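You operate a simulated robot arm through the tools that you are given. There is no shell and no other tool.

Carry out the task below with a simulated robot arm. There is one attempt and no reset: what you move stays moved.

JOB
Test the black pack, box it and cap it green for GOOD, red for FAIL.
Fine: flat test box knob to its figure, press TEST; the green box, lid shut. Set down upright: black pack.

It is judged by the outcome, as a careful person would: the job done as asked, and still so three seconds after it is handed in. It fails if anything else is knocked over, pushed out of place, dropped, spilled or broken. Lids that push on must go on centred and level and be pressed home; caps that screw on are set level and turned clockwise until they are tight.

ROBOT AND FRAMES
A 6-joint arm with a four-finger gripper, fixed in place. Base frame: the origin is on the floor under the middle of its stand, x ahead of it, y to its left, z up; the work surface is at about z = 80. Lengths are in cm, angles in degrees, forces in N, time in s.
With the tool pointing down near the work surface it reaches from about 10 to 92 cm from the base axis. Its first joint turns from -166.0 to 166.0 degrees. Payload 3.43 kg.
The TCP is the grasp point between the finger pads, 3 cm short of the fingertips. In the tool frame z runs along the fingers and y along their closing line. The gripper opens to 12 cm; its body begins 8.5 cm behind the TCP.
Orientation is that of the tool frame in the base frame, as a unit quaternion [w, x, y, z]. With the fingers straight down and closing along the base's y, the tool's x points along the base's -x, its y along +y and its z along -z.

CONTROLS
- The arm moves only by the tool servo_tool. Its argument "commands" is a list of rows, each an object of numbers (a shift or turn left out is 0, a gripper value left out holds the last): "x", "y", "z": the shift along the base's x, y, z in units of 20 mm (1.0 is 20 mm); "wx", "wy", "wz": the turn, a rotation vector about the base's x, y, z in units of 6 degrees (1.0 is 6 degrees); "grip": the finger opening in m, from 0 to 0.12. In form: [{"x": .., "y": .., "z": .., "wx": .., "wy": .., "wz": .., "grip": ..}, ...]. A call has 1 to 20 rows; each row shifts and turns the commanded pose from where the row before left it. A call with a number of a shift or a turn outside -1 to 1 is refused whole. Rows are played at 5 a second. More than 5 cm and 8.6 degrees between two rows, or a gripper value outside its range, and nothing of the call is played. A pose out of reach is approached as far as the arm can. The call stops where the force on the tool passes 90 N (or 10 N more than at its start, if that is more) or the arm is blocked; 0.2 s more then pass. The fingers move at their own pace (about 13.62 cm/s each) and stop on an object; they squeeze with about 27 N. The grip force told is the motor's: it shows also when the fingers shut on nothing. Time passes only in rows, and 0.2 s behind the last, so rows that do not move let the fingers close. It gives the time, the measured TCP pose, the force on the tool (base axes), the opening and the grip force at its end, in the units of the frame above (readings bear some noise), with the torque about the TCP (base axes, N m) and any sound that the robot's microphone picked up.
- Cameras (640 x 400 px; columns grow to the right, rows downward): "scene" is fixed at [4.99, -65.08, 157.73]; the picture's right is [0.53, -0.85, 0.00], its down [-0.46, -0.29, -0.84] and it looks along [0.71, 0.45, -0.54] (base axes); focal length 344 px, centre (320, 200). "wrist" rides on the gripper at [7.1, -1.7, -12.1] in the tool frame; the picture's right is [0.23, 0.97, 0.00], its down [-0.81, 0.19, -0.55] and it looks along [-0.54, 0.13, 0.83] (tool axes); focal length 275 px, centre (320, 200).
- grab_frame(camera): a new picture of that camera. The clock stands still meanwhile.
- lift_body(by): moves the trunk up (or, below 0, down) by that many cm; the arm rides with it, the base frame stays. It gives what a move gives, with no picture.
- pixel_to_xyz(camera, pixels): there is no depth. For up to 12 entries [column, row, z] of the newest picture of that camera ("zoom" is the newest enlarged one), the place [x, y] in the base frame at which the ray of that pixel passes the height z, good to about 0.2 cm. The clock stands still meanwhile.
- enlarge(camera, box): a new picture of the part [left, top, right, bottom] of that camera's present view, enlarged. The clock stands still meanwhile.
- job_done(): hands the job in; it is judged then, once.

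Unless the task says otherwise, let go and move clear before handing in.

The tools are called after ">>>" by a JSON object that holds its "op" and its "data". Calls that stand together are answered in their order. servo_tool: Moves the arm, as the interface text tells. Its arguments: {"type":"object","properties":{"commands":{"type":"array","items":{"type":"object","properties":{"x":{"type":"number"},"y":{"type":"number"},"z":{"type":"number"},"wx":{"type":"number"},"wy":{"type":"number"},"wz":{"type":"number"},"grip":{"type":"number"}}}}},"required":["commands"]} The other tools are called the same way: lift_body (by) moves the trunk up or down; grab_frame (camera) takes a picture; pixel_to_xyz (camera, pixels) gives the place at which the rays of pixels pass given heights; enlarge (camera, box) takes an enlarged picture of a part of a camera's view; job_done () hands the job in.

At the start:

```text
t: 0.0
position: [47.68, -22.7, 131.74]
ee_rot: [0.0, 0.0, 1.0, 0.0]
ft_force: [0.2, -0.3, 1.0]
wrist_torque: [0.01, -0.03, -0.01]
opening: 11.99
grasp_force: 0.0
trunk travel left (down, up): [-7.5, 46.5]
```

scene: 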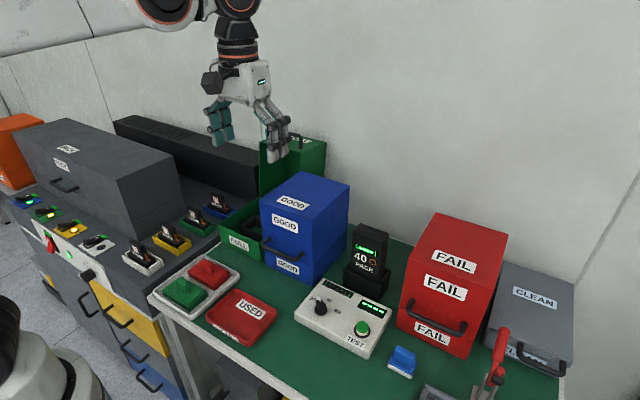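
wrist: 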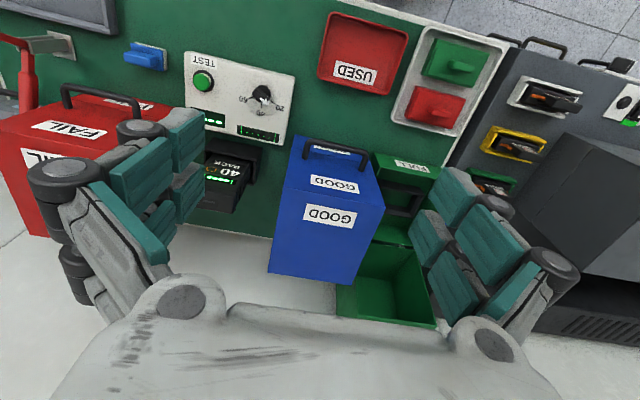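

The scene shows a test box with a knob near (320,305), a black pack marked 40 near (368,255), and boxes in several colours. I'll enlarge these areas before moving anything.

>>> {"op": "enlarge", "data": {"camera": "scene", "box": [280, 210, 420, 370]}}

>>> {"op": "enlarge", "data": {"camera": "scene", "box": [140, 120, 360, 350]}}

>>> {"op": "enlarge", "data": {"camera": "wrist", "box": [120, 20, 320, 220]}}

>>> {"op": "enlarge", "data": {"camera": "wrist", "box": [260, 0, 540, 330]}}

>>> {"op": "enlarge", "data": {"camera": "scene", "box": [370, 200, 600, 400]}}

```text
2.50 times, centred on (350, 290) of scene
```

zoom: 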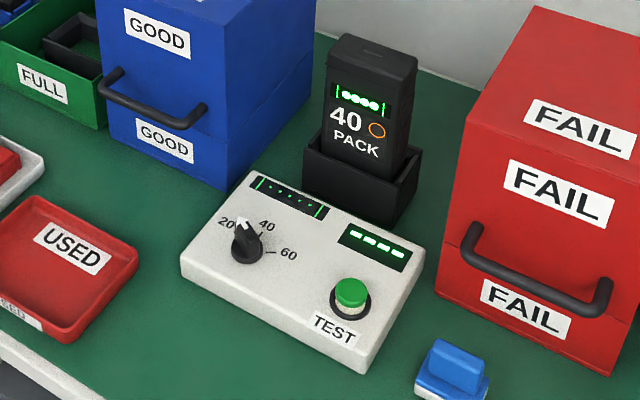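

```text
1.74 times, centred on (250, 235) of scene
```

zoom: 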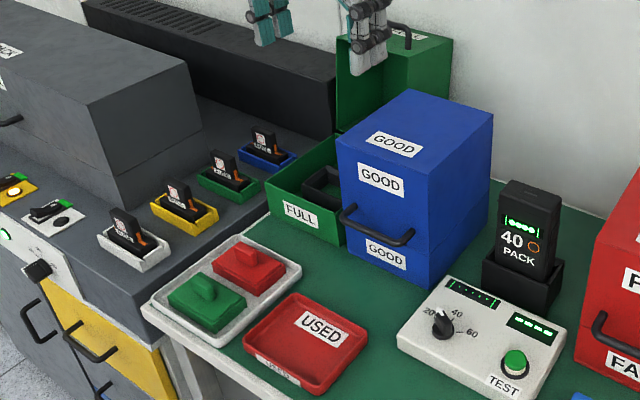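

```text
2.00 times, centred on (220, 120) of wrist
```

zoom: 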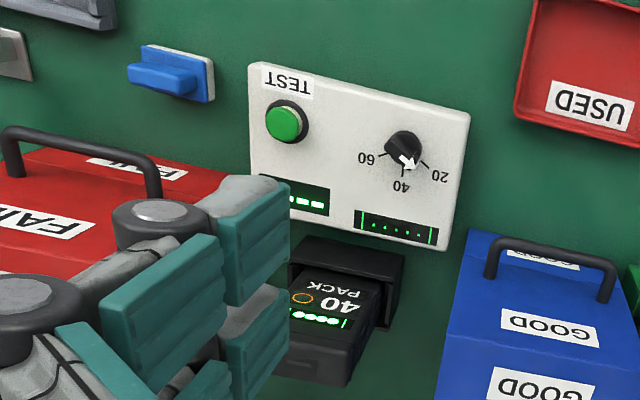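

```text
1.21 times, centred on (400, 165) of wrist
```

zoom: 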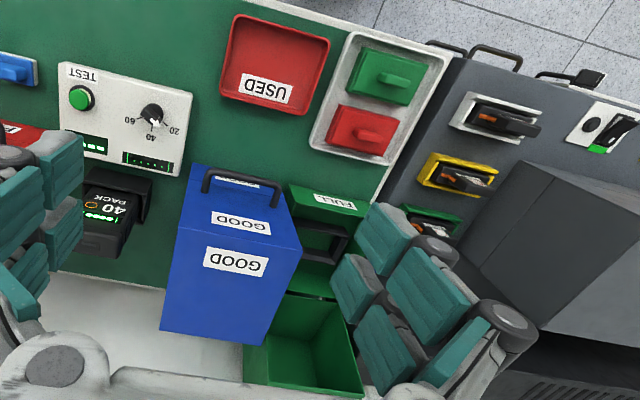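

```text
2.00 times, centred on (485, 300) of scene
```

zoom: 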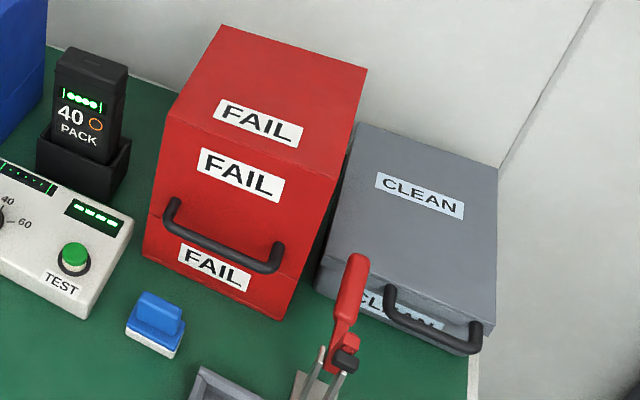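

The enlarged views show the knob pointing between 20 and 40, the pack labelled 40 in a black socket, and the tray of green and red caps. The green FULL box is open and has a black holder inside. Next I'll measure positions.

>>> {"op": "pixel_to_xyz", "data": {"camera": "scene", "pixels": [[295, 315, 84], [325, 279, 84], [392, 309, 84], [372, 350, 84], [320, 306, 85], [362, 327, 86], [360, 223, 95], [388, 235, 95], [344, 270, 85], [379, 300, 80], [295, 330, 80], [360, 358, 80]]}}

>>> {"op": "pixel_to_xyz", "data": {"camera": "scene", "pixels": [[187, 293, 84], [210, 274, 84], [185, 288, 86], [208, 270, 86], [148, 294, 82], [196, 254, 82], [240, 275, 82], [192, 318, 82], [232, 199, 80], [219, 238, 80], [262, 260, 80], [250, 240, 85]]}}

>>> {"op": "enlarge", "data": {"camera": "wrist", "box": [300, 10, 540, 160]}}

>>> {"op": "enlarge", "data": {"camera": "scene", "box": [140, 240, 290, 340]}}

>>> {"op": "enlarge", "data": {"camera": "scene", "box": [205, 130, 345, 280]}}

```text
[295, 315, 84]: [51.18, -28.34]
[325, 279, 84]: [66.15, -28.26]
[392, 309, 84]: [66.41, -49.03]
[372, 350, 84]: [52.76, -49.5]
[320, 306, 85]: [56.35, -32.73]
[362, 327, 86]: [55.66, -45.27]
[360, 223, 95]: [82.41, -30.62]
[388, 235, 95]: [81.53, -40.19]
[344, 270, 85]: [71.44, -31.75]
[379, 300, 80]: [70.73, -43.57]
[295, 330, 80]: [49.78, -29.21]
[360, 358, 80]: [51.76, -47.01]
```

```text
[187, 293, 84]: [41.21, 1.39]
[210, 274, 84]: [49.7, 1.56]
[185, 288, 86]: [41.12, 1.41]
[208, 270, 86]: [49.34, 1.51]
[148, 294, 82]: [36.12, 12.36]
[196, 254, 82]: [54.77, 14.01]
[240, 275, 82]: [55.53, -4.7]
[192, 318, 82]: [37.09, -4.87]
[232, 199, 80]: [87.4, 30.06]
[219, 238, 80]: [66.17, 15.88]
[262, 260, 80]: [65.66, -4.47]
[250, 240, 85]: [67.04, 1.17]
```

```text
2.67 times, centred on (420, 85) of wrist
```

zoom: 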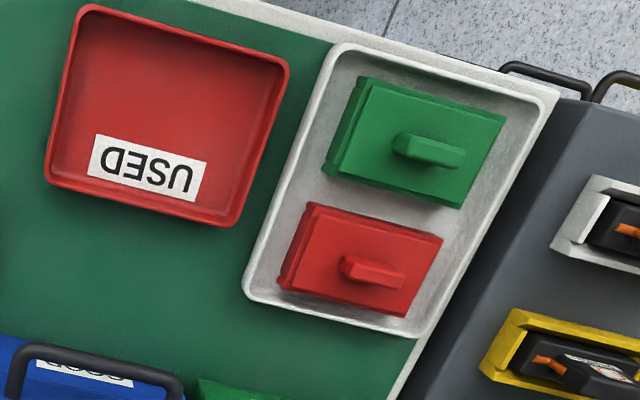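

```text
4.00 times, centred on (215, 290) of scene
```

zoom: 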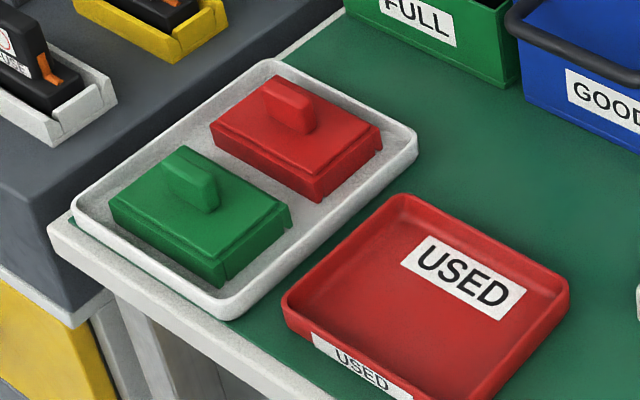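

```text
2.67 times, centred on (275, 205) of scene
```

zoom: 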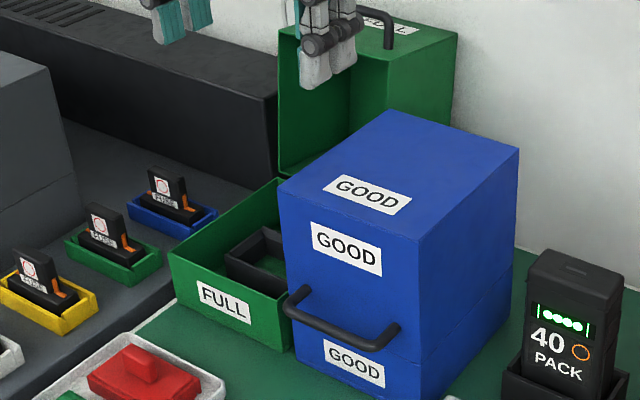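

The blue box tops out near z=103, and the test box spans about x 51–66, y −28 to −49. I'll move the wrist camera over the area in front of the test box to read the knob closely.

>>> {"op": "servo_tool", "data": {"commands": [{"x": -0.3, "y": -0.65, "z": -0.6}, {"x": -0.3, "y": -0.65, "z": -0.9}, {"x": -0.3, "y": -0.65, "z": -1}, {"x": -0.3, "y": -0.65, "z": -1}, {"x": -0.3, "y": -0.65, "z": -1}, {"x": -0.3, "y": -0.65, "z": -1}, {"x": -0.3, "y": -0.65, "z": -1}, {"x": -0.3, "y": -0.65, "z": -1}, {"x": -0.3, "y": -0.65, "z": -1}, {"x": -0.3, "y": -0.65, "z": -1}, {"y": -0.65, "z": -1}, {"y": -0.5, "z": -0.5}, {}]}}

>>> {"op": "grab_frame", "data": {"camera": "wrist"}}

>>> {"op": "grab_frame", "data": {"camera": "scene"}}

```text
t: 2.8
position: [41.72, -38.05, 109.73]
ee_rot: [0.0, 0.001, 1.0, 0.0]
ft_force: [-0.4, -0.5, -0.6]
wrist_torque: [0.01, 0.01, 0.03]
opening: 11.98
grasp_force: 0.1
trunk travel left (down, up): [-7.5, 46.5]
```

```text
taken
```

wrist: 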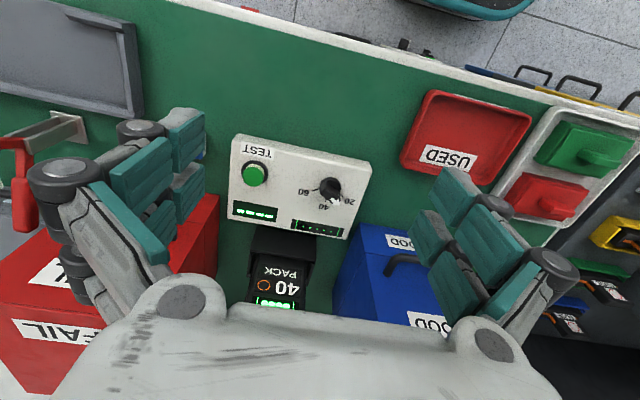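

```text
taken
```

scene: 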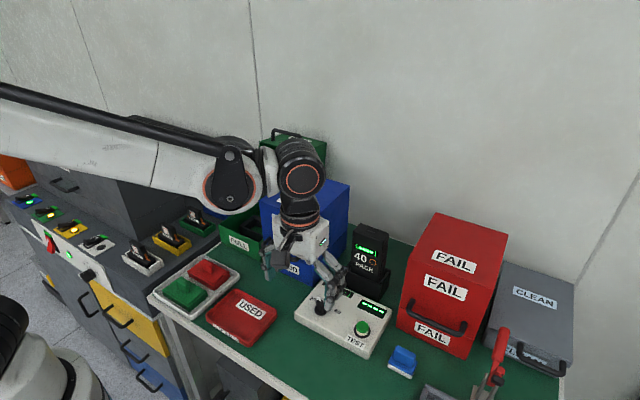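

>>> {"op": "enlarge", "data": {"camera": "wrist", "box": [220, 120, 380, 240]}}

>>> {"op": "pixel_to_xyz", "data": {"camera": "wrist", "pixels": [[234, 135, 84], [372, 162, 84], [346, 240, 84], [227, 217, 84], [331, 188, 86], [254, 173, 86], [252, 244, 86], [316, 244, 86], [248, 300, 100], [308, 300, 100]]}}

```text
3.33 times, centred on (300, 180) of wrist
```

zoom: 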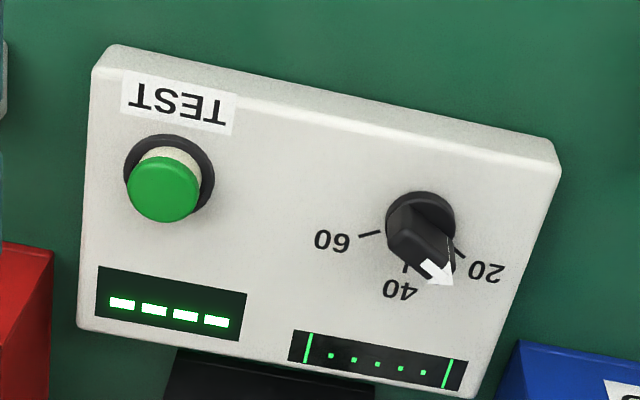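

```text
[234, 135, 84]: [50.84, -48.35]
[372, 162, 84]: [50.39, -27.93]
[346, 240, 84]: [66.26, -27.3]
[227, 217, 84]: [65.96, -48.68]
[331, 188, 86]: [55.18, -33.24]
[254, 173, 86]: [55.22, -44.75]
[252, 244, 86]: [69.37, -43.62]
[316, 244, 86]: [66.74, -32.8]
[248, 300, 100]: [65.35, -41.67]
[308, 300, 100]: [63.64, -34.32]
```

>>> {"op": "pixel_to_xyz", "data": {"camera": "zoom", "pixels": [[420, 222, 83.3], [405, 267, 83.3], [461, 252, 83.3], [370, 234, 83.3], [443, 286, 86], [426, 262, 86], [392, 240, 86], [450, 265, 86], [165, 190, 86], [110, 47, 83.3], [560, 150, 83.3]]}}

>>> {"op": "enlarge", "data": {"camera": "scene", "box": [285, 270, 405, 360]}}

```text
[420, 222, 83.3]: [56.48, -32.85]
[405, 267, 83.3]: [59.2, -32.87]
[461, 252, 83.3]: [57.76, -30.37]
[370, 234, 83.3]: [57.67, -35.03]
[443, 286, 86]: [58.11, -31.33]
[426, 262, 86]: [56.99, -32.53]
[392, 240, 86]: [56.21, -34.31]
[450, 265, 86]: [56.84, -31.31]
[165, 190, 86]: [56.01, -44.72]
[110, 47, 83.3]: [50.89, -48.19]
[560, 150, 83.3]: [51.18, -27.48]
```

```text
4.44 times, centred on (345, 315) of scene
```

zoom: 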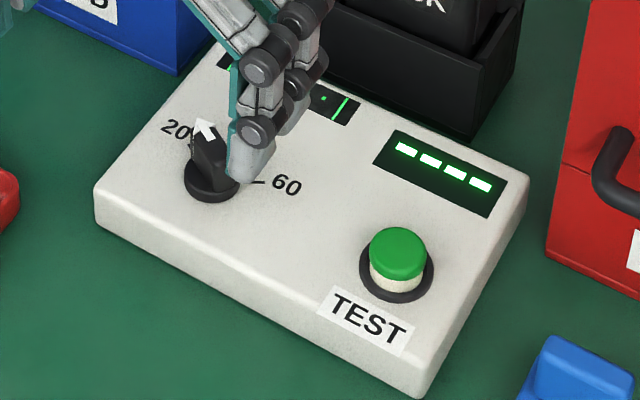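

>>> {"op": "pixel_to_xyz", "data": {"camera": "zoom", "pixels": [[203, 120, 85], [203, 120, 86], [203, 120, 87], [203, 120, 88], [211, 185, 83.3], [397, 240, 86], [397, 240, 87], [527, 178, 83.3], [95, 190, 83.3], [418, 360, 83.3], [418, 397, 80]]}}

>>> {"op": "pixel_to_xyz", "data": {"camera": "wrist", "pixels": [[336.9, 205.8, 85], [336.9, 205.8, 86], [336.9, 205.8, 87], [336.9, 205.8, 88], [253, 175, 86], [253, 175, 87]]}}

```text
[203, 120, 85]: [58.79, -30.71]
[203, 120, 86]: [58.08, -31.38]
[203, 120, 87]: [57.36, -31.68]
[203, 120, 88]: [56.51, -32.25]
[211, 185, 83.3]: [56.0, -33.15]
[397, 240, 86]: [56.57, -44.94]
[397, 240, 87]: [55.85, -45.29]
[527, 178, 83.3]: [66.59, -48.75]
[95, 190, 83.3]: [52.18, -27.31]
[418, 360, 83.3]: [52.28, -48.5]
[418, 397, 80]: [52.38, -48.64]
```

```text
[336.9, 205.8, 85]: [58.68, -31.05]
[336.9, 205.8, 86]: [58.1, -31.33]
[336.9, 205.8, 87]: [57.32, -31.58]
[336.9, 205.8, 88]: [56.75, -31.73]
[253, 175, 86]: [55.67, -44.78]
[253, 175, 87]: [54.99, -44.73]
```

The knob arrow tip triangulates to (58.1, −31.4, 86) and the knob centre to about (56.25, −33.0). The pointer is about 45° off the 40 tick, on the 20 side. I'll move above the knob with the tool turned 45° so the fingers straddle the bar.

>>> {"op": "servo_tool", "data": {"commands": [{"x": 0.807, "y": 0.28, "z": -0.5, "wz": 0.833, "grip": 0.12}, {"x": 0.807, "y": 0.28, "z": -0.5, "wz": 0.833}, {"x": 0.807, "y": 0.28, "z": -0.5, "wz": 0.833}, {"x": 0.807, "y": 0.28, "z": -0.5, "wz": 0.833}, {"x": 0.807, "y": 0.28, "z": -0.5, "wz": 0.833}, {"x": 0.807, "y": 0.28, "z": -0.5, "wz": 0.833}, {"x": 0.807, "y": 0.28, "z": -0.5, "wz": 0.833}, {"x": 0.807, "y": 0.28, "z": -0.5, "wz": 0.833}, {"x": 0.807, "y": 0.28, "z": -0.5, "wz": 0.833, "grip": 0.06}, {}, {}]}}

>>> {"op": "grab_frame", "data": {"camera": "wrist"}}

>>> {"op": "grab_frame", "data": {"camera": "scene"}}

```text
t: 5.2
position: [56.22, -32.97, 100.68]
ee_rot: [0.0, -0.383, 0.924, 0.0]
ft_force: [0.0, -1.0, -0.5]
wrist_torque: [0.0, 0.0, -0.03]
opening: 6.03
grasp_force: 0.1
trunk travel left (down, up): [-7.5, 46.5]
```

```text
taken
```

wrist: 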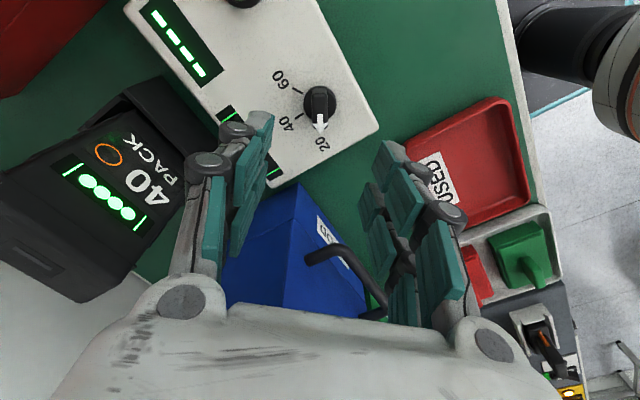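

```text
taken
```

scene: 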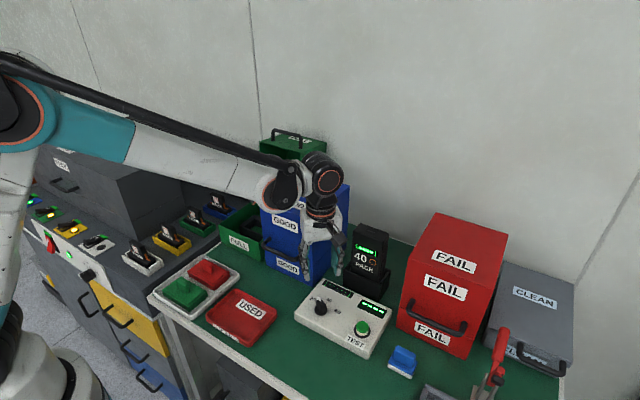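

>>> {"op": "enlarge", "data": {"camera": "wrist", "box": [240, 50, 400, 170]}}

```text
3.33 times, centred on (320, 110) of wrist
```

zoom: 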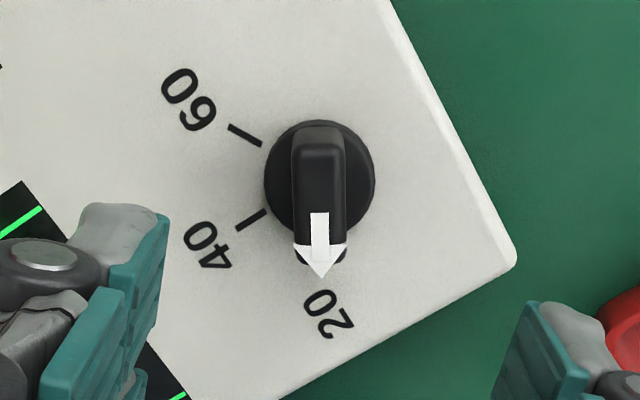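

>>> {"op": "pixel_to_xyz", "data": {"camera": "zoom", "pixels": [[320, 180, 83.6], [265, 210, 83.3], [236, 229, 83.3], [262, 145, 83.3], [229, 125, 83.3], [320, 275, 86], [318, 135, 86], [322, 250, 86]]}}

```text
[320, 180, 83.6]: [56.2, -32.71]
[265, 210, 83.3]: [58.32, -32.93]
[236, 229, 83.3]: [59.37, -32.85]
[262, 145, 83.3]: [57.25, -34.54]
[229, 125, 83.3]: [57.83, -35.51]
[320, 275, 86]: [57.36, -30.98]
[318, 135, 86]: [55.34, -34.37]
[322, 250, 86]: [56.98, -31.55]
```

The bar's edges run parallel to the image's vertical, which is about 58–60° in the base frame, so the knob sits at 20. The ticks are about 60° apart. I'll turn the tool another 14° and descend partway to check the straddle.

>>> {"op": "servo_tool", "data": {"commands": [{"wz": 0.8, "z": -0.5}, {"wz": 0.8, "z": -0.8}, {"wz": 0.73, "z": -1}, {"z": -1, "x": 0.03, "y": 0.03}, {"z": -0.9}, {"z": -0.5}, {}]}}

>>> {"op": "grab_frame", "data": {"camera": "wrist"}}

>>> {"op": "enlarge", "data": {"camera": "scene", "box": [270, 200, 410, 350]}}

```text
t: 6.8
position: [56.21, -32.95, 91.28]
ee_rot: [0.0, -0.493, 0.87, 0.0]
ft_force: [-0.5, -0.4, -0.1]
wrist_torque: [-0.01, -0.03, -0.01]
opening: 6.0
grasp_force: 0.1
trunk travel left (down, up): [-7.5, 46.5]
```

```text
taken
```

wrist: 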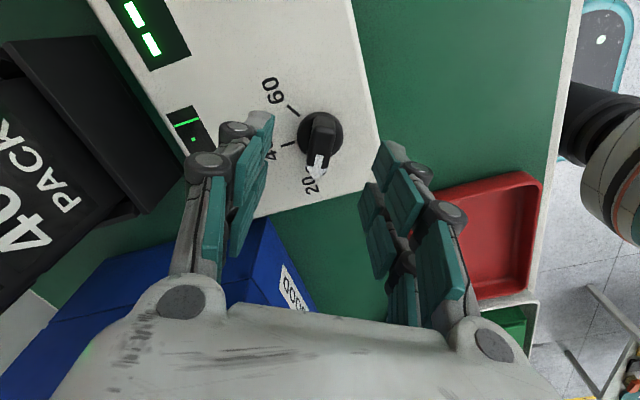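

```text
2.67 times, centred on (340, 275) of scene
```

zoom: 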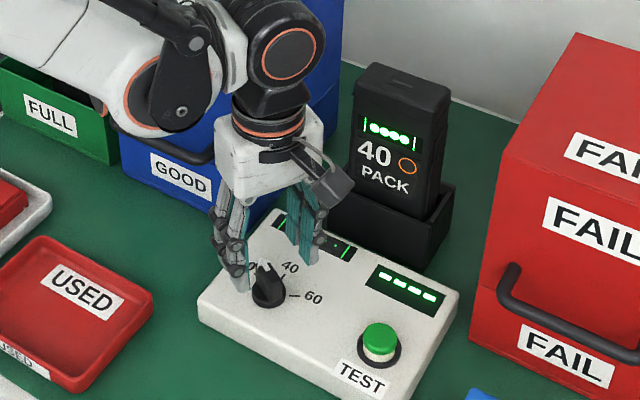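

The knob is centred between the fingers at (319,133) and the bar is aligned with the tool. I'll lower to TCP z≈87.4 and close.

>>> {"op": "servo_tool", "data": {"commands": [{"z": -0.7}, {"z": -0.7}, {"z": -0.55}, {}, {"grip": 0.03}, {"grip": 0.0}, {}, {}, {}]}}

>>> {"op": "grab_frame", "data": {"camera": "wrist"}}

```text
t: 8.8
position: [56.17, -32.91, 87.55]
ee_rot: [0.0, -0.492, 0.87, 0.0]
ft_force: [12.6, -8.6, 29.5]
wrist_torque: [-0.37, -0.23, 0.03]
opening: 1.49
grasp_force: 44.8
trunk travel left (down, up): [-7.5, 46.5]
```

```text
taken
```

wrist: 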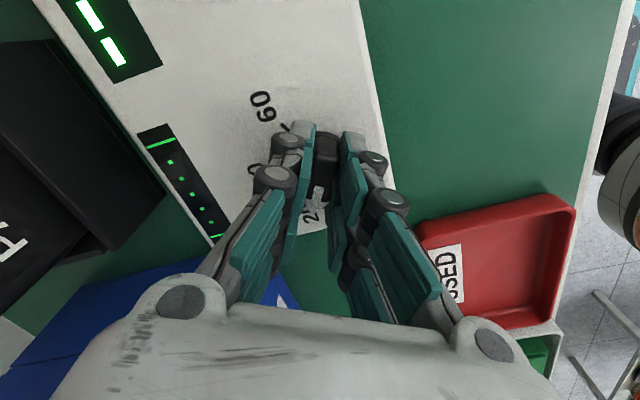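

The fingers hold the bar at 1.49 cm, but fz=29.5 N shows the tips pressing on the base disc. I'll ease up 0.3 cm and turn the knob −60°.

>>> {"op": "servo_tool", "data": {"commands": [{"z": 0.15}, {}, {"wz": -0.5}, {"wz": -1}, {"wz": -1}, {"wz": -1}, {"wz": -1}, {"wz": -1}, {"wz": -1}, {"wz": -1}, {"wz": -1}, {"wz": -1}, {"wz": -0.5}, {}]}}

>>> {"op": "grab_frame", "data": {"camera": "wrist"}}

>>> {"op": "enlarge", "data": {"camera": "scene", "box": [270, 200, 410, 350]}}

```text
t: 11.8
position: [56.25, -33.04, 87.58]
ee_rot: [-0.001, 0.01, 1.0, -0.001]
ft_force: [-12.4, 6.0, -27.3]
wrist_torque: [0.13, 0.82, 0.0]
opening: 1.48
grasp_force: 44.3
trunk travel left (down, up): [-7.5, 46.5]
```

```text
taken
```

wrist: 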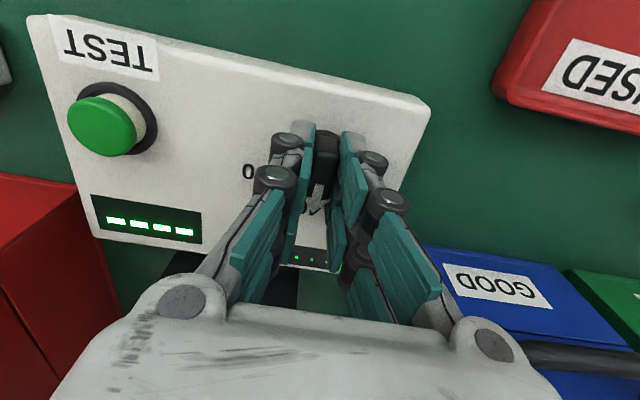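

```text
2.67 times, centred on (340, 275) of scene
```

zoom: 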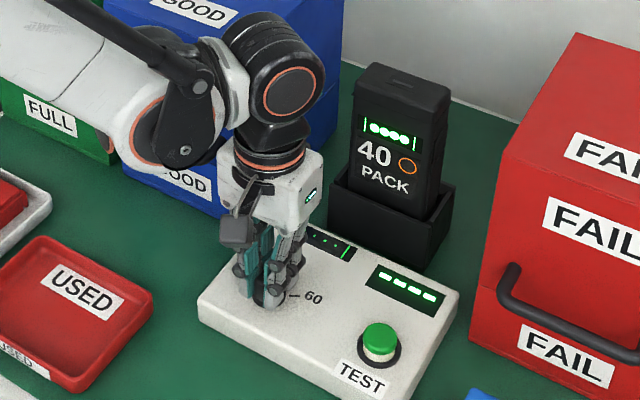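

The knob has turned with the tool. I'll release it and rise to read the pointer.

>>> {"op": "servo_tool", "data": {"commands": [{"z": -0.07}, {"grip": 0.05}, {}, {}, {"z": 0.8}, {"z": 1}, {"z": 1}, {"z": 1}, {"z": 1}, {"z": 0.8}, {}]}}

>>> {"op": "enlarge", "data": {"camera": "wrist", "box": [200, 40, 440, 190]}}

>>> {"op": "enlarge", "data": {"camera": "scene", "box": [270, 200, 410, 350]}}

>>> {"op": "grab_frame", "data": {"camera": "wrist"}}

```text
t: 14.2
position: [56.22, -32.84, 98.74]
ee_rot: [0.0, 0.009, 1.0, 0.0]
ft_force: [0.4, 0.0, -0.1]
wrist_torque: [-0.02, -0.04, -0.01]
opening: 5.03
grasp_force: 0.0
trunk travel left (down, up): [-7.5, 46.5]
```

```text
2.67 times, centred on (320, 115) of wrist
```

zoom: 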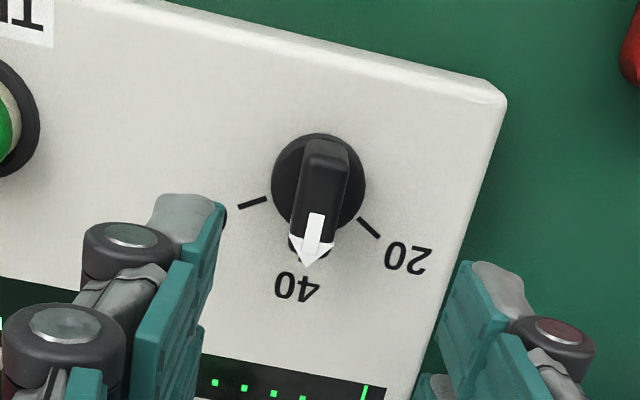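

```text
2.67 times, centred on (340, 275) of scene
```

zoom: 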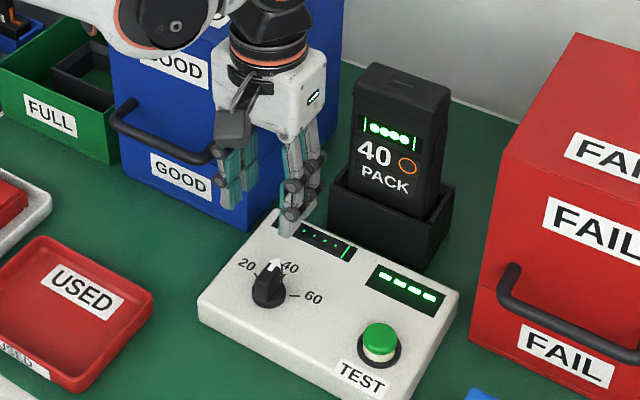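

```text
taken
```

wrist: 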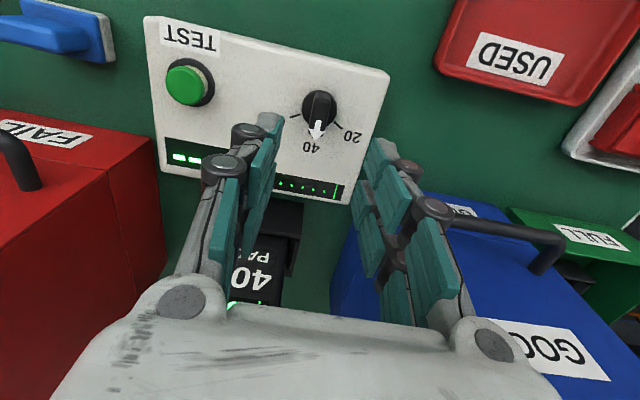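

>>> {"op": "pixel_to_xyz", "data": {"camera": "wrist", "pixels": [[315.5, 139.3, 86], [321.9, 93, 86], [320, 107, 83.5], [299.5, 114.5, 83.3], [290, 117.5, 83.3], [334.2, 121.5, 83.3], [342, 129.2, 83.3], [187, 80, 86]]}}

```text
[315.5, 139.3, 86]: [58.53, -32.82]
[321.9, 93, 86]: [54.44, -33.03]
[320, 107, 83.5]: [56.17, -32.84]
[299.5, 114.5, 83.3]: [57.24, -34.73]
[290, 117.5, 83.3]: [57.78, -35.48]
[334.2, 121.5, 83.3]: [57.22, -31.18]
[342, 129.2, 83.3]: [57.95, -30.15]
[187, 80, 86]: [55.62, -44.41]
```

>>> {"op": "enlarge", "data": {"camera": "wrist", "box": [280, 80, 360, 160]}}

>>> {"op": "enlarge", "data": {"camera": "scene", "box": [290, 280, 350, 330]}}

```text
5.00 times, centred on (320, 120) of wrist
```

zoom: 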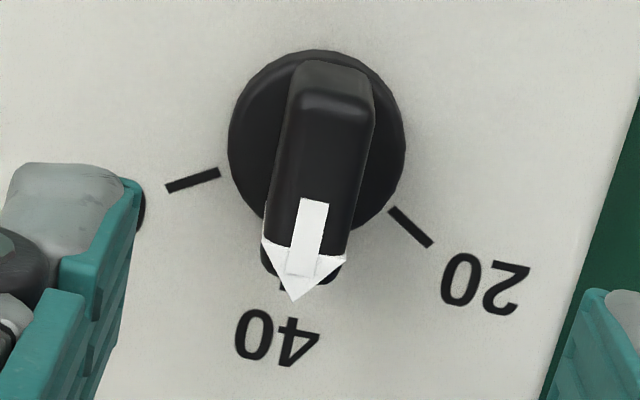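

```text
8.00 times, centred on (320, 305) of scene
```

zoom: 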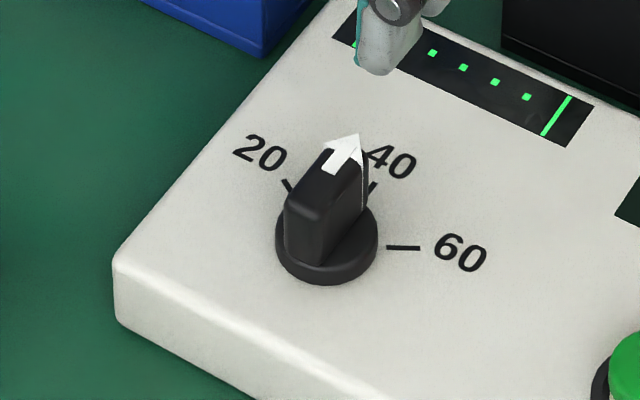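

The pointer now sits on 40 within about 3°. Next I'll locate the TEST button precisely in both cameras.

>>> {"op": "enlarge", "data": {"camera": "wrist", "box": [140, 40, 240, 120]}}

>>> {"op": "pixel_to_xyz", "data": {"camera": "wrist", "pixels": [[187, 82, 85], [187, 82, 86], [187, 82, 87]]}}

>>> {"op": "enlarge", "data": {"camera": "scene", "box": [330, 295, 400, 355]}}

```text
5.00 times, centred on (190, 80) of wrist
```

zoom: 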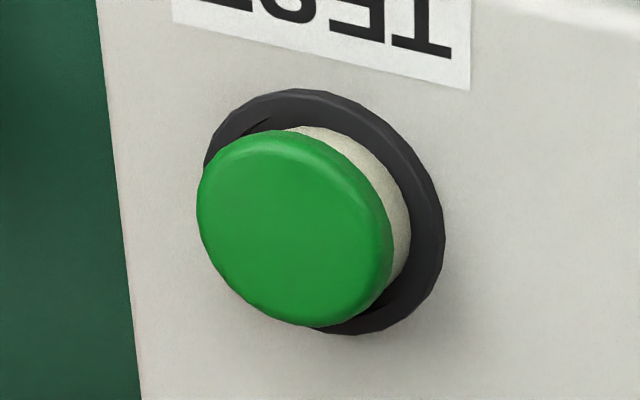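

```text
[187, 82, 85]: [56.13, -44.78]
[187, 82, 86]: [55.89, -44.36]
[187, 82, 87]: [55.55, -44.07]
```

```text
6.67 times, centred on (365, 325) of scene
```

zoom: 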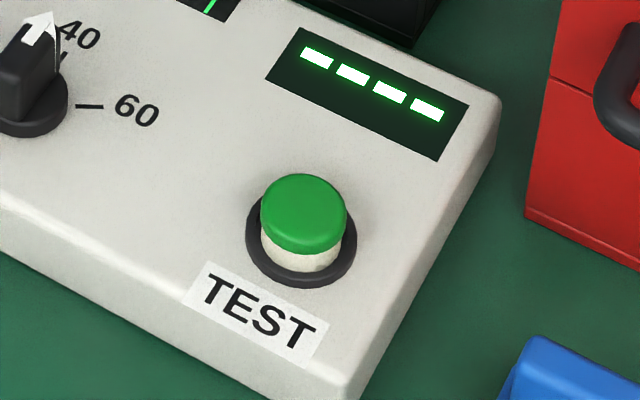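

>>> {"op": "pixel_to_xyz", "data": {"camera": "wrist", "pixels": [[191, 82.4, 83.5], [183.5, 86, 85], [183.5, 86, 85.5], [183.5, 86, 86]]}}

>>> {"op": "pixel_to_xyz", "data": {"camera": "zoom", "pixels": [[301, 235, 83.5], [303, 207, 85], [303, 207, 85.5], [303, 207, 86], [301, 97, 83.3], [470, 105, 83.3]]}}

```text
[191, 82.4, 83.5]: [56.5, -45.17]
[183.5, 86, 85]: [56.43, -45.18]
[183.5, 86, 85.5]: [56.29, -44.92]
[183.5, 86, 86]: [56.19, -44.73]
```

```text
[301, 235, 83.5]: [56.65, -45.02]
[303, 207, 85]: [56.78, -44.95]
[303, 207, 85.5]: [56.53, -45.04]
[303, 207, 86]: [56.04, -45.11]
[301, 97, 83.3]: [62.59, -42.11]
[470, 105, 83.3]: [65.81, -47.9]
```

The button is centred at (56.5, −45.05) with its top near z=85.3. I'll go above it with the fingers closed and look before pressing.

>>> {"op": "servo_tool", "data": {"commands": [{"y": -0.87, "x": 0.02, "grip": 0.03}, {"y": -0.87, "x": 0.02, "grip": 0.0}, {"y": -0.87, "x": 0.02}, {"y": -0.87, "x": 0.02}, {"y": -0.87, "x": 0.02}, {"y": -0.87, "x": 0.02}, {"y": -0.88, "x": 0.02, "z": -0.3}, {"z": -0.8}, {"z": -1}, {"z": -0.9}, {}]}}

>>> {"op": "grab_frame", "data": {"camera": "wrist"}}

>>> {"op": "enlarge", "data": {"camera": "scene", "box": [290, 220, 430, 360]}}

```text
t: 16.6
position: [56.41, -45.26, 92.69]
ee_rot: [0.0, 0.008, 1.0, 0.001]
ft_force: [0.4, -0.5, -0.6]
wrist_torque: [-0.01, 0.03, -0.01]
opening: 0.02
grasp_force: 27.5
trunk travel left (down, up): [-7.5, 46.5]
```

```text
taken
```

wrist: 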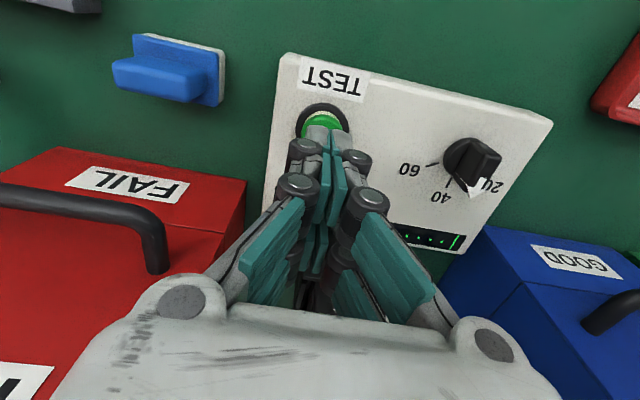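

```text
2.86 times, centred on (360, 290) of scene
```

zoom: 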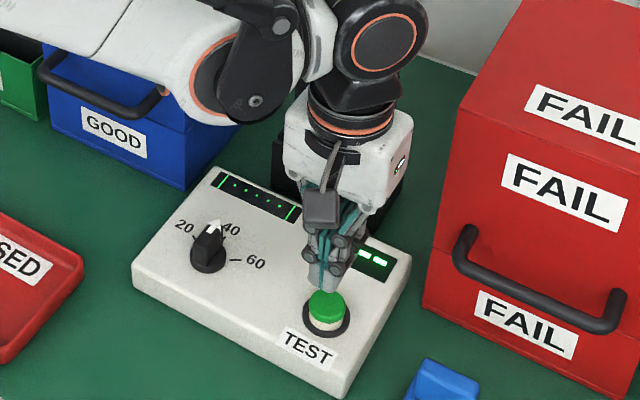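

>>> {"op": "servo_tool", "data": {"commands": [{"z": -0.8, "y": 0.08, "x": 0.04}, {"z": -0.8}, {"z": -0.3}, {"z": -0.15}, {"z": -0.15}, {}]}}

>>> {"op": "enlarge", "data": {"camera": "scene", "box": [290, 220, 430, 360]}}

```text
t: 18.0
position: [56.56, -44.97, 88.25]
ee_rot: [0.0, 0.009, 1.0, 0.0]
ft_force: [0.6, 0.8, 0.1]
wrist_torque: [-0.03, -0.01, 0.01]
opening: 0.0
grasp_force: 27.0
trunk travel left (down, up): [-7.5, 46.5]
```

```text
2.86 times, centred on (360, 290) of scene
```

zoom: 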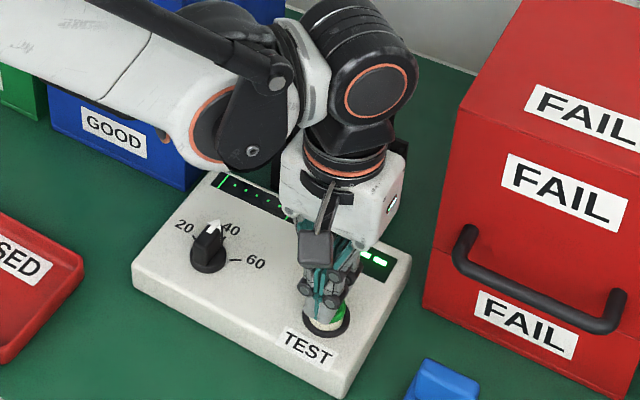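

There is no contact yet at z=88.25. I'll continue down in 0.15 cm steps.

>>> {"op": "servo_tool", "data": {"commands": [{"z": -0.1}, {"z": -0.1}, {"z": -0.075}, {}]}}

```text
t: 19.0
position: [56.58, -45.01, 87.86]
ee_rot: [0.0, 0.008, 1.0, 0.001]
ft_force: [-0.2, 0.3, 1.2]
wrist_torque: [0.02, 0.02, 0.01]
opening: 0.59
grasp_force: 33.2
trunk travel left (down, up): [-7.5, 46.5]
heard: click
```

A click was heard, so TEST registered. I'll rise and read the displays.

>>> {"op": "servo_tool", "data": {"commands": [{"z": 0.3}, {"z": 0.7}, {"z": 1}, {"z": 1}, {"z": 1}, {"z": 1}, {"x": -0.8, "z": 1}, {"x": -1, "z": 1}, {"x": -1, "z": 1}, {"x": -1, "z": 1}, {"x": -1}, {"x": -1}, {}]}}

>>> {"op": "grab_frame", "data": {"camera": "scene"}}

>>> {"op": "enlarge", "data": {"camera": "scene", "box": [290, 210, 430, 360]}}

>>> {"op": "grab_frame", "data": {"camera": "wrist"}}

```text
t: 21.8
position: [44.95, -45.03, 105.78]
ee_rot: [-0.001, 0.009, 1.0, 0.0]
ft_force: [0.1, 0.6, 0.6]
wrist_torque: [0.0, -0.01, -0.01]
opening: 0.01
grasp_force: 33.9
trunk travel left (down, up): [-7.5, 46.5]
```

```text
taken
```

scene: 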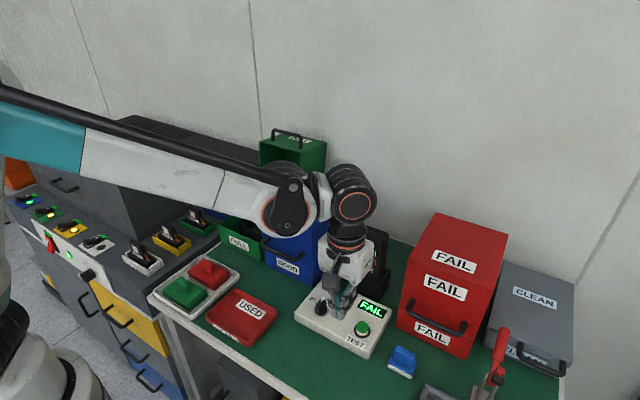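

```text
2.67 times, centred on (360, 285) of scene
```

zoom: 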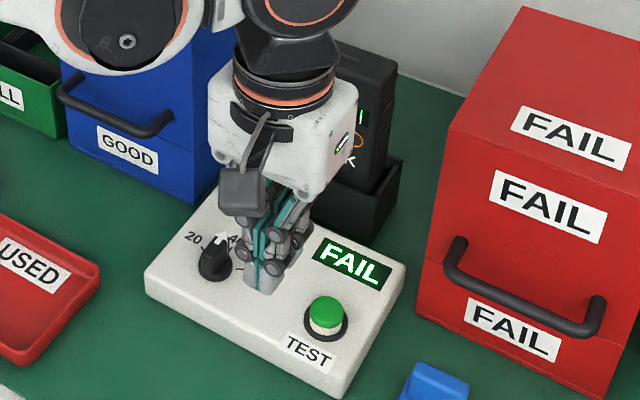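

```text
taken
```

wrist: 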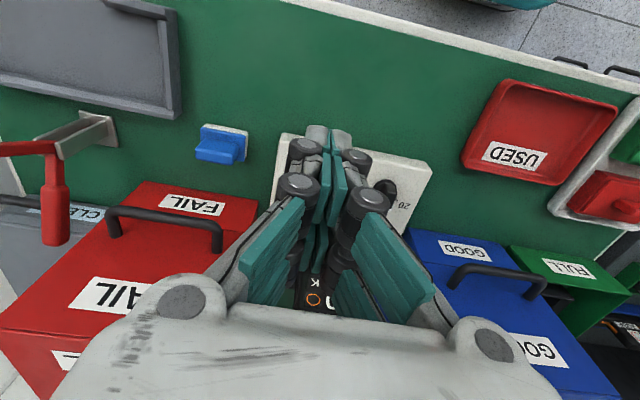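

The display reads FAIL at (372,308), so the red cap is the one to use. I'll move the wrist camera over the green box and the cap tray to measure them.

>>> {"op": "servo_tool", "data": {"commands": [{"y": 0.5, "z": 0.8, "grip": 0.12}, {"y": 0.8, "z": 1}, {"y": 1, "z": 1}, {"y": 1, "z": 1}, {"y": 1, "z": 1}, {"y": 1, "z": 1}, {"y": 1, "z": 1}, {"y": 1, "z": 1}, {"y": 1, "z": 0.5}, {"y": 1}, {"y": 1}, {"y": 1}, {"y": 1}, {"y": 1}, {"y": 1}, {"y": 1}, {"y": 1}, {"y": 1}, {"y": 1}, {"y": 0.7}]}}

>>> {"op": "servo_tool", "data": {"commands": [{"y": 1, "x": 0.5}, {"y": 1, "x": 0.5}, {"y": 1, "x": 0.5}, {"y": 0.5, "x": 0.5}, {}]}}

>>> {"op": "grab_frame", "data": {"camera": "wrist"}}

>>> {"op": "grab_frame", "data": {"camera": "scene"}}

```text
t: 24.8
position: [50.79, -21.74, 122.15]
ee_rot: [-0.001, 0.01, 1.0, 0.0]
ft_force: [-0.8, 0.2, 0.2]
wrist_torque: [0.01, 0.01, 0.01]
opening: 12.04
grasp_force: 0.1
trunk travel left (down, up): [-7.5, 46.5]
stopped in row 14: the arm was blocked; the commanded pose is now the measured one
```

```text
t: 26.0
position: [54.55, -14.66, 122.26]
ee_rot: [0.0, 0.008, 1.0, 0.0]
ft_force: [0.5, 0.0, 0.5]
wrist_torque: [-0.01, 0.0, 0.0]
opening: 12.02
grasp_force: 0.0
trunk travel left (down, up): [-7.5, 46.5]
```

```text
taken
```

wrist: 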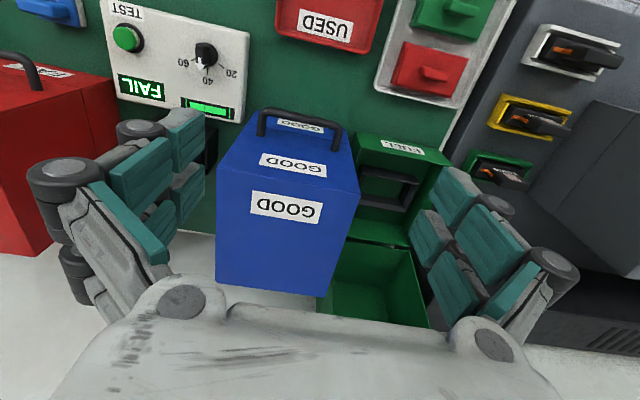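

```text
taken
```

scene: 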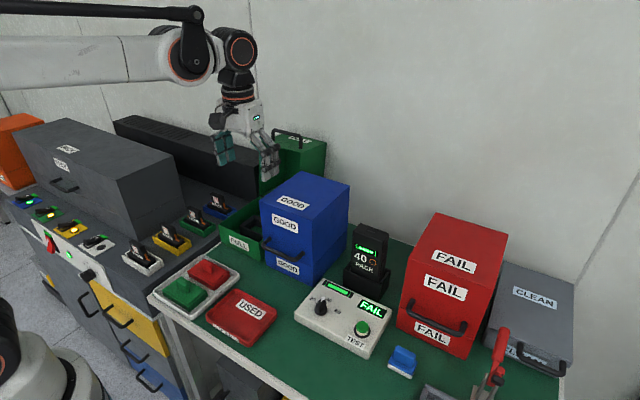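

The arm hit a reach limit at that height while I moved sideways, so x drifted to 50.8, but nothing was touched. I'll shift further left at x≈56 to look into the green box.

>>> {"op": "servo_tool", "data": {"commands": [{"y": 0.6, "x": 0.1}, {"y": 1, "x": 0.1}, {"y": 1}, {"y": 1}, {"y": 1}, {"y": 0.6}, {}]}}

>>> {"op": "grab_frame", "data": {"camera": "wrist"}}

>>> {"op": "enlarge", "data": {"camera": "wrist", "box": [220, 60, 440, 340]}}

>>> {"op": "enlarge", "data": {"camera": "wrist", "box": [260, 0, 440, 110]}}

```text
t: 27.6
position: [56.9, -4.48, 121.93]
ee_rot: [0.0, 0.011, 1.0, 0.0]
ft_force: [-0.2, 1.3, 0.0]
wrist_torque: [-0.05, -0.01, -0.03]
opening: 12.01
grasp_force: 0.0
trunk travel left (down, up): [-7.5, 46.5]
```

```text
taken
```

wrist: 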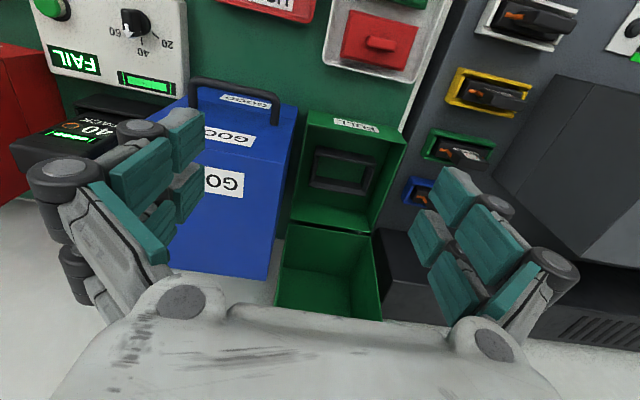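

```text
1.43 times, centred on (330, 200) of wrist
```

zoom: 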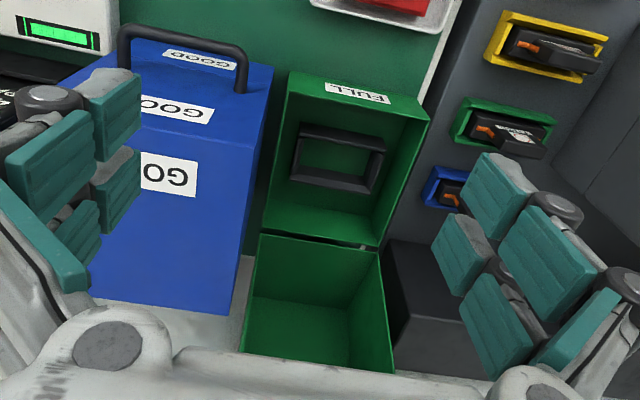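

```text
3.56 times, centred on (350, 55) of wrist
```

zoom: 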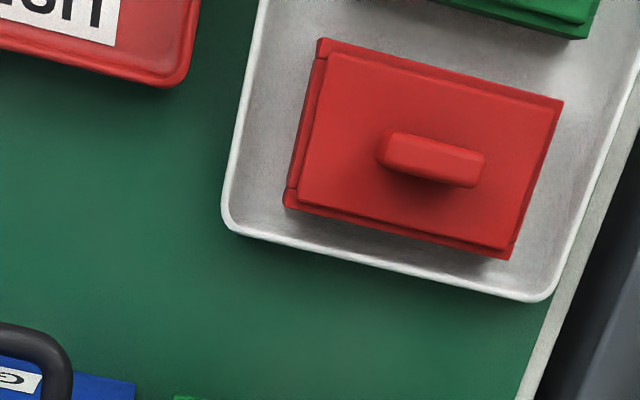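

>>> {"op": "pixel_to_xyz", "data": {"camera": "zoom", "pixels": [[320, 40, 83], [563, 100, 83], [510, 258, 83], [285, 207, 83], [328, 62, 84], [558, 105, 84], [503, 250, 84], [297, 200, 84], [385, 150, 86], [482, 170, 86], [260, 10, 82], [228, 225, 82]]}}

>>> {"op": "enlarge", "data": {"camera": "wrist", "box": [280, 100, 420, 240]}}

>>> {"op": "enlarge", "data": {"camera": "scene", "box": [160, 245, 250, 315]}}

>>> {"op": "enlarge", "data": {"camera": "scene", "box": [330, 210, 420, 310]}}

```text
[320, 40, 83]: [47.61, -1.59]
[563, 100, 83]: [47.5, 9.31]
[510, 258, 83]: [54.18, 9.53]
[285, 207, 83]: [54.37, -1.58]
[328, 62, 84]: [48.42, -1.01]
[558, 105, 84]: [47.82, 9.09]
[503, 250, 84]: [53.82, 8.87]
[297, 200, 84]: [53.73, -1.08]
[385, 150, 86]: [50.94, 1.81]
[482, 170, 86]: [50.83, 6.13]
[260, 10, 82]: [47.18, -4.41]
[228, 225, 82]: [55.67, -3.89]
```

```text
2.86 times, centred on (350, 170) of wrist
```

zoom: 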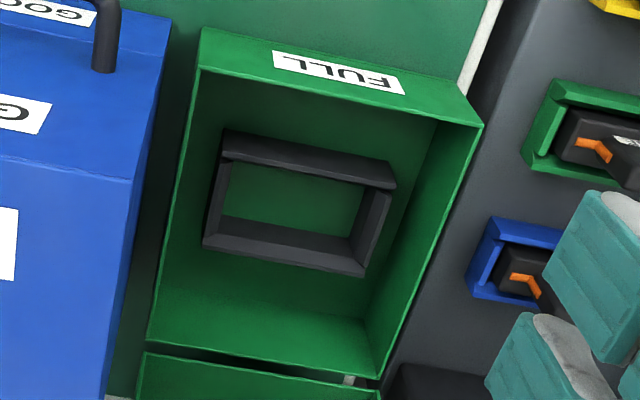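

```text
5.71 times, centred on (205, 280) of scene
```

zoom: 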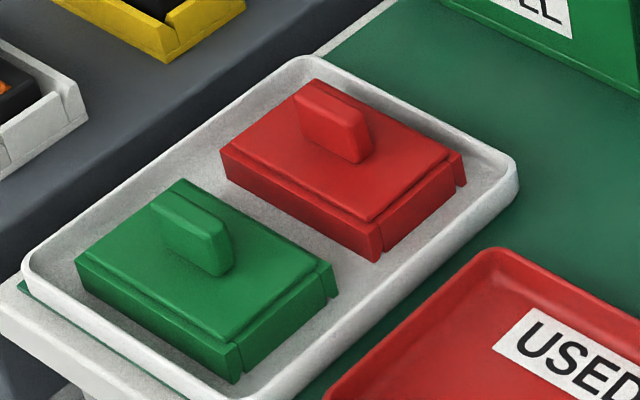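

```text
4.00 times, centred on (375, 260) of scene
```

zoom: 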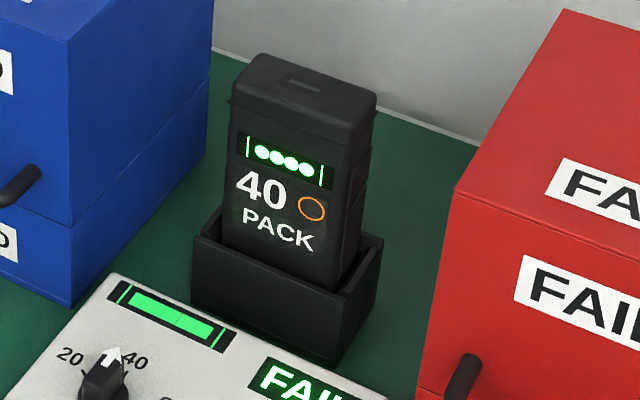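

>>> {"op": "pixel_to_xyz", "data": {"camera": "zoom", "pixels": [[193, 303, 80], [337, 367, 80], [192, 240, 84], [192, 240, 85], [192, 240, 86], [337, 300, 85], [383, 238, 85], [225, 207, 85]]}}

>>> {"op": "pixel_to_xyz", "data": {"camera": "zoom", "pixels": [[231, 105, 95], [231, 105, 97], [231, 105, 99], [350, 142, 95], [350, 142, 97], [350, 142, 99], [377, 97, 95], [377, 97, 97], [377, 97, 99], [260, 55, 97], [305, 84, 97]]}}

>>> {"op": "pixel_to_xyz", "data": {"camera": "wrist", "pixels": [[11, 150, 95], [11, 150, 97], [11, 150, 99], [75, 100, 85]]}}

```text
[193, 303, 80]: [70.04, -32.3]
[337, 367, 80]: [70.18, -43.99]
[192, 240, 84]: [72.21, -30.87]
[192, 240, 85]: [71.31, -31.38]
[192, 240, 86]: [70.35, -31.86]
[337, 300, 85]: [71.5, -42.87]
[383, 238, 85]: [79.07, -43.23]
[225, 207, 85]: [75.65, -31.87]
```

```text
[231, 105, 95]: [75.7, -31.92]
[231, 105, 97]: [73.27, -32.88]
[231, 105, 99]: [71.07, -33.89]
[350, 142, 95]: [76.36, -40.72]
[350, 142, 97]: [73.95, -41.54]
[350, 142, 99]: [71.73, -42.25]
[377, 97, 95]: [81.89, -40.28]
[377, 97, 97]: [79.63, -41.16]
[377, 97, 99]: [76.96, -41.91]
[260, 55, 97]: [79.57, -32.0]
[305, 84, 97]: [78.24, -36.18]
```

```text
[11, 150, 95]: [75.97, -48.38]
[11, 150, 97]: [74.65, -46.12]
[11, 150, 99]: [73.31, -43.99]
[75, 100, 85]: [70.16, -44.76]
```

>>> {"op": "pixel_to_xyz", "data": {"camera": "wrist", "pixels": [[308, 110.6, 86], [308, 110.6, 88], [407, 144.5, 86], [407, 144.5, 88], [289.9, 220.7, 86], [289.9, 220.7, 88], [370.3, 232.9, 86], [370.3, 232.9, 88], [315.7, 145.5, 84], [376.9, 164.8, 84], [365, 196.9, 84], [309, 186.4, 84]]}}

>>> {"op": "enlarge", "data": {"camera": "scene", "box": [200, 120, 340, 290]}}

```text
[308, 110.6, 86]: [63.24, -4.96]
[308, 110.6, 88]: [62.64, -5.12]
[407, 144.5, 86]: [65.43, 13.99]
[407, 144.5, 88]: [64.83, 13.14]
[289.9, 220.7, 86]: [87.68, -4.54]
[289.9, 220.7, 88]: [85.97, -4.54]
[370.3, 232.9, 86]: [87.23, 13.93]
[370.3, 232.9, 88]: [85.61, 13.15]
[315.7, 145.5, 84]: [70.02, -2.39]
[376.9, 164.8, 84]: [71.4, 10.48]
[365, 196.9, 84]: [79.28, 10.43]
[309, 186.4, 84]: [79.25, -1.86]
```

```text
2.35 times, centred on (270, 205) of scene
```

zoom: 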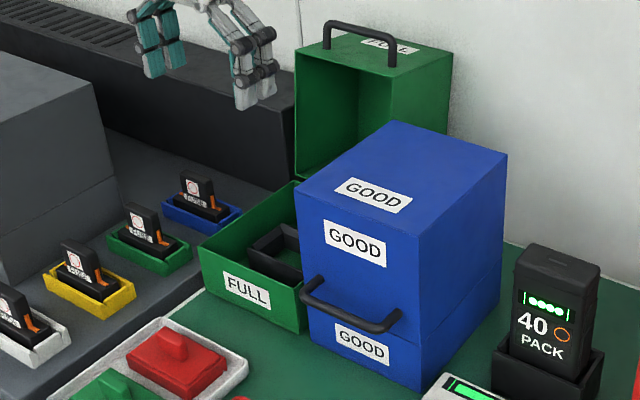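

The green box base measures about x 65.6–87.4, y −4.5 to 14, and its hinged lid stands open behind it. I'll go in closer to measure the holder inside.

>>> {"op": "servo_tool", "data": {"commands": [{"x": 0.3, "y": 0.6, "z": -0.7}, {"x": 0.3, "y": 0.7, "z": -1}, {"x": 0.3, "y": 0.7, "z": -1}, {"x": 0.3, "y": 0.6, "z": -1}, {"x": 0.3, "y": 0.6, "z": -1}, {"z": -1}, {"z": -1}, {"z": -1}, {}]}}

>>> {"op": "grab_frame", "data": {"camera": "wrist"}}

>>> {"op": "enlarge", "data": {"camera": "wrist", "box": [240, 90, 420, 250]}}

```text
t: 29.6
position: [57.95, 2.22, 106.88]
ee_rot: [0.0, 0.009, 1.0, 0.0]
ft_force: [0.3, -0.1, -0.6]
wrist_torque: [-0.04, 0.0, 0.0]
opening: 12.01
grasp_force: 0.1
trunk travel left (down, up): [-7.5, 46.5]
```

```text
taken
```

wrist: 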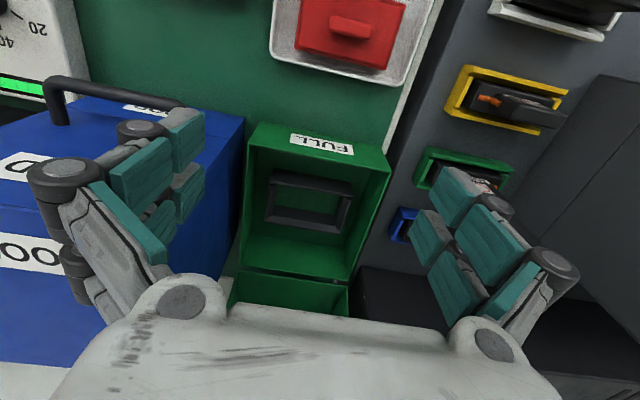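

```text
2.50 times, centred on (330, 170) of wrist
```

zoom: 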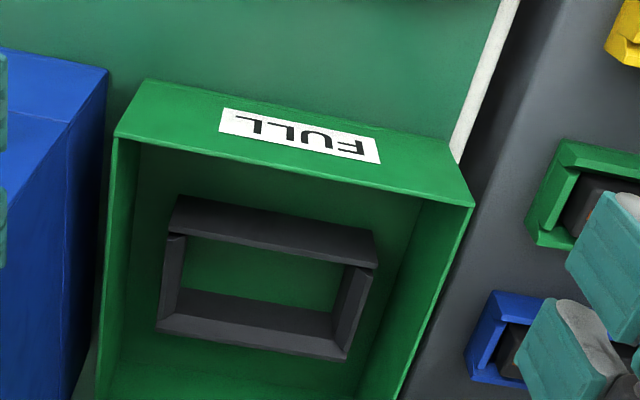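

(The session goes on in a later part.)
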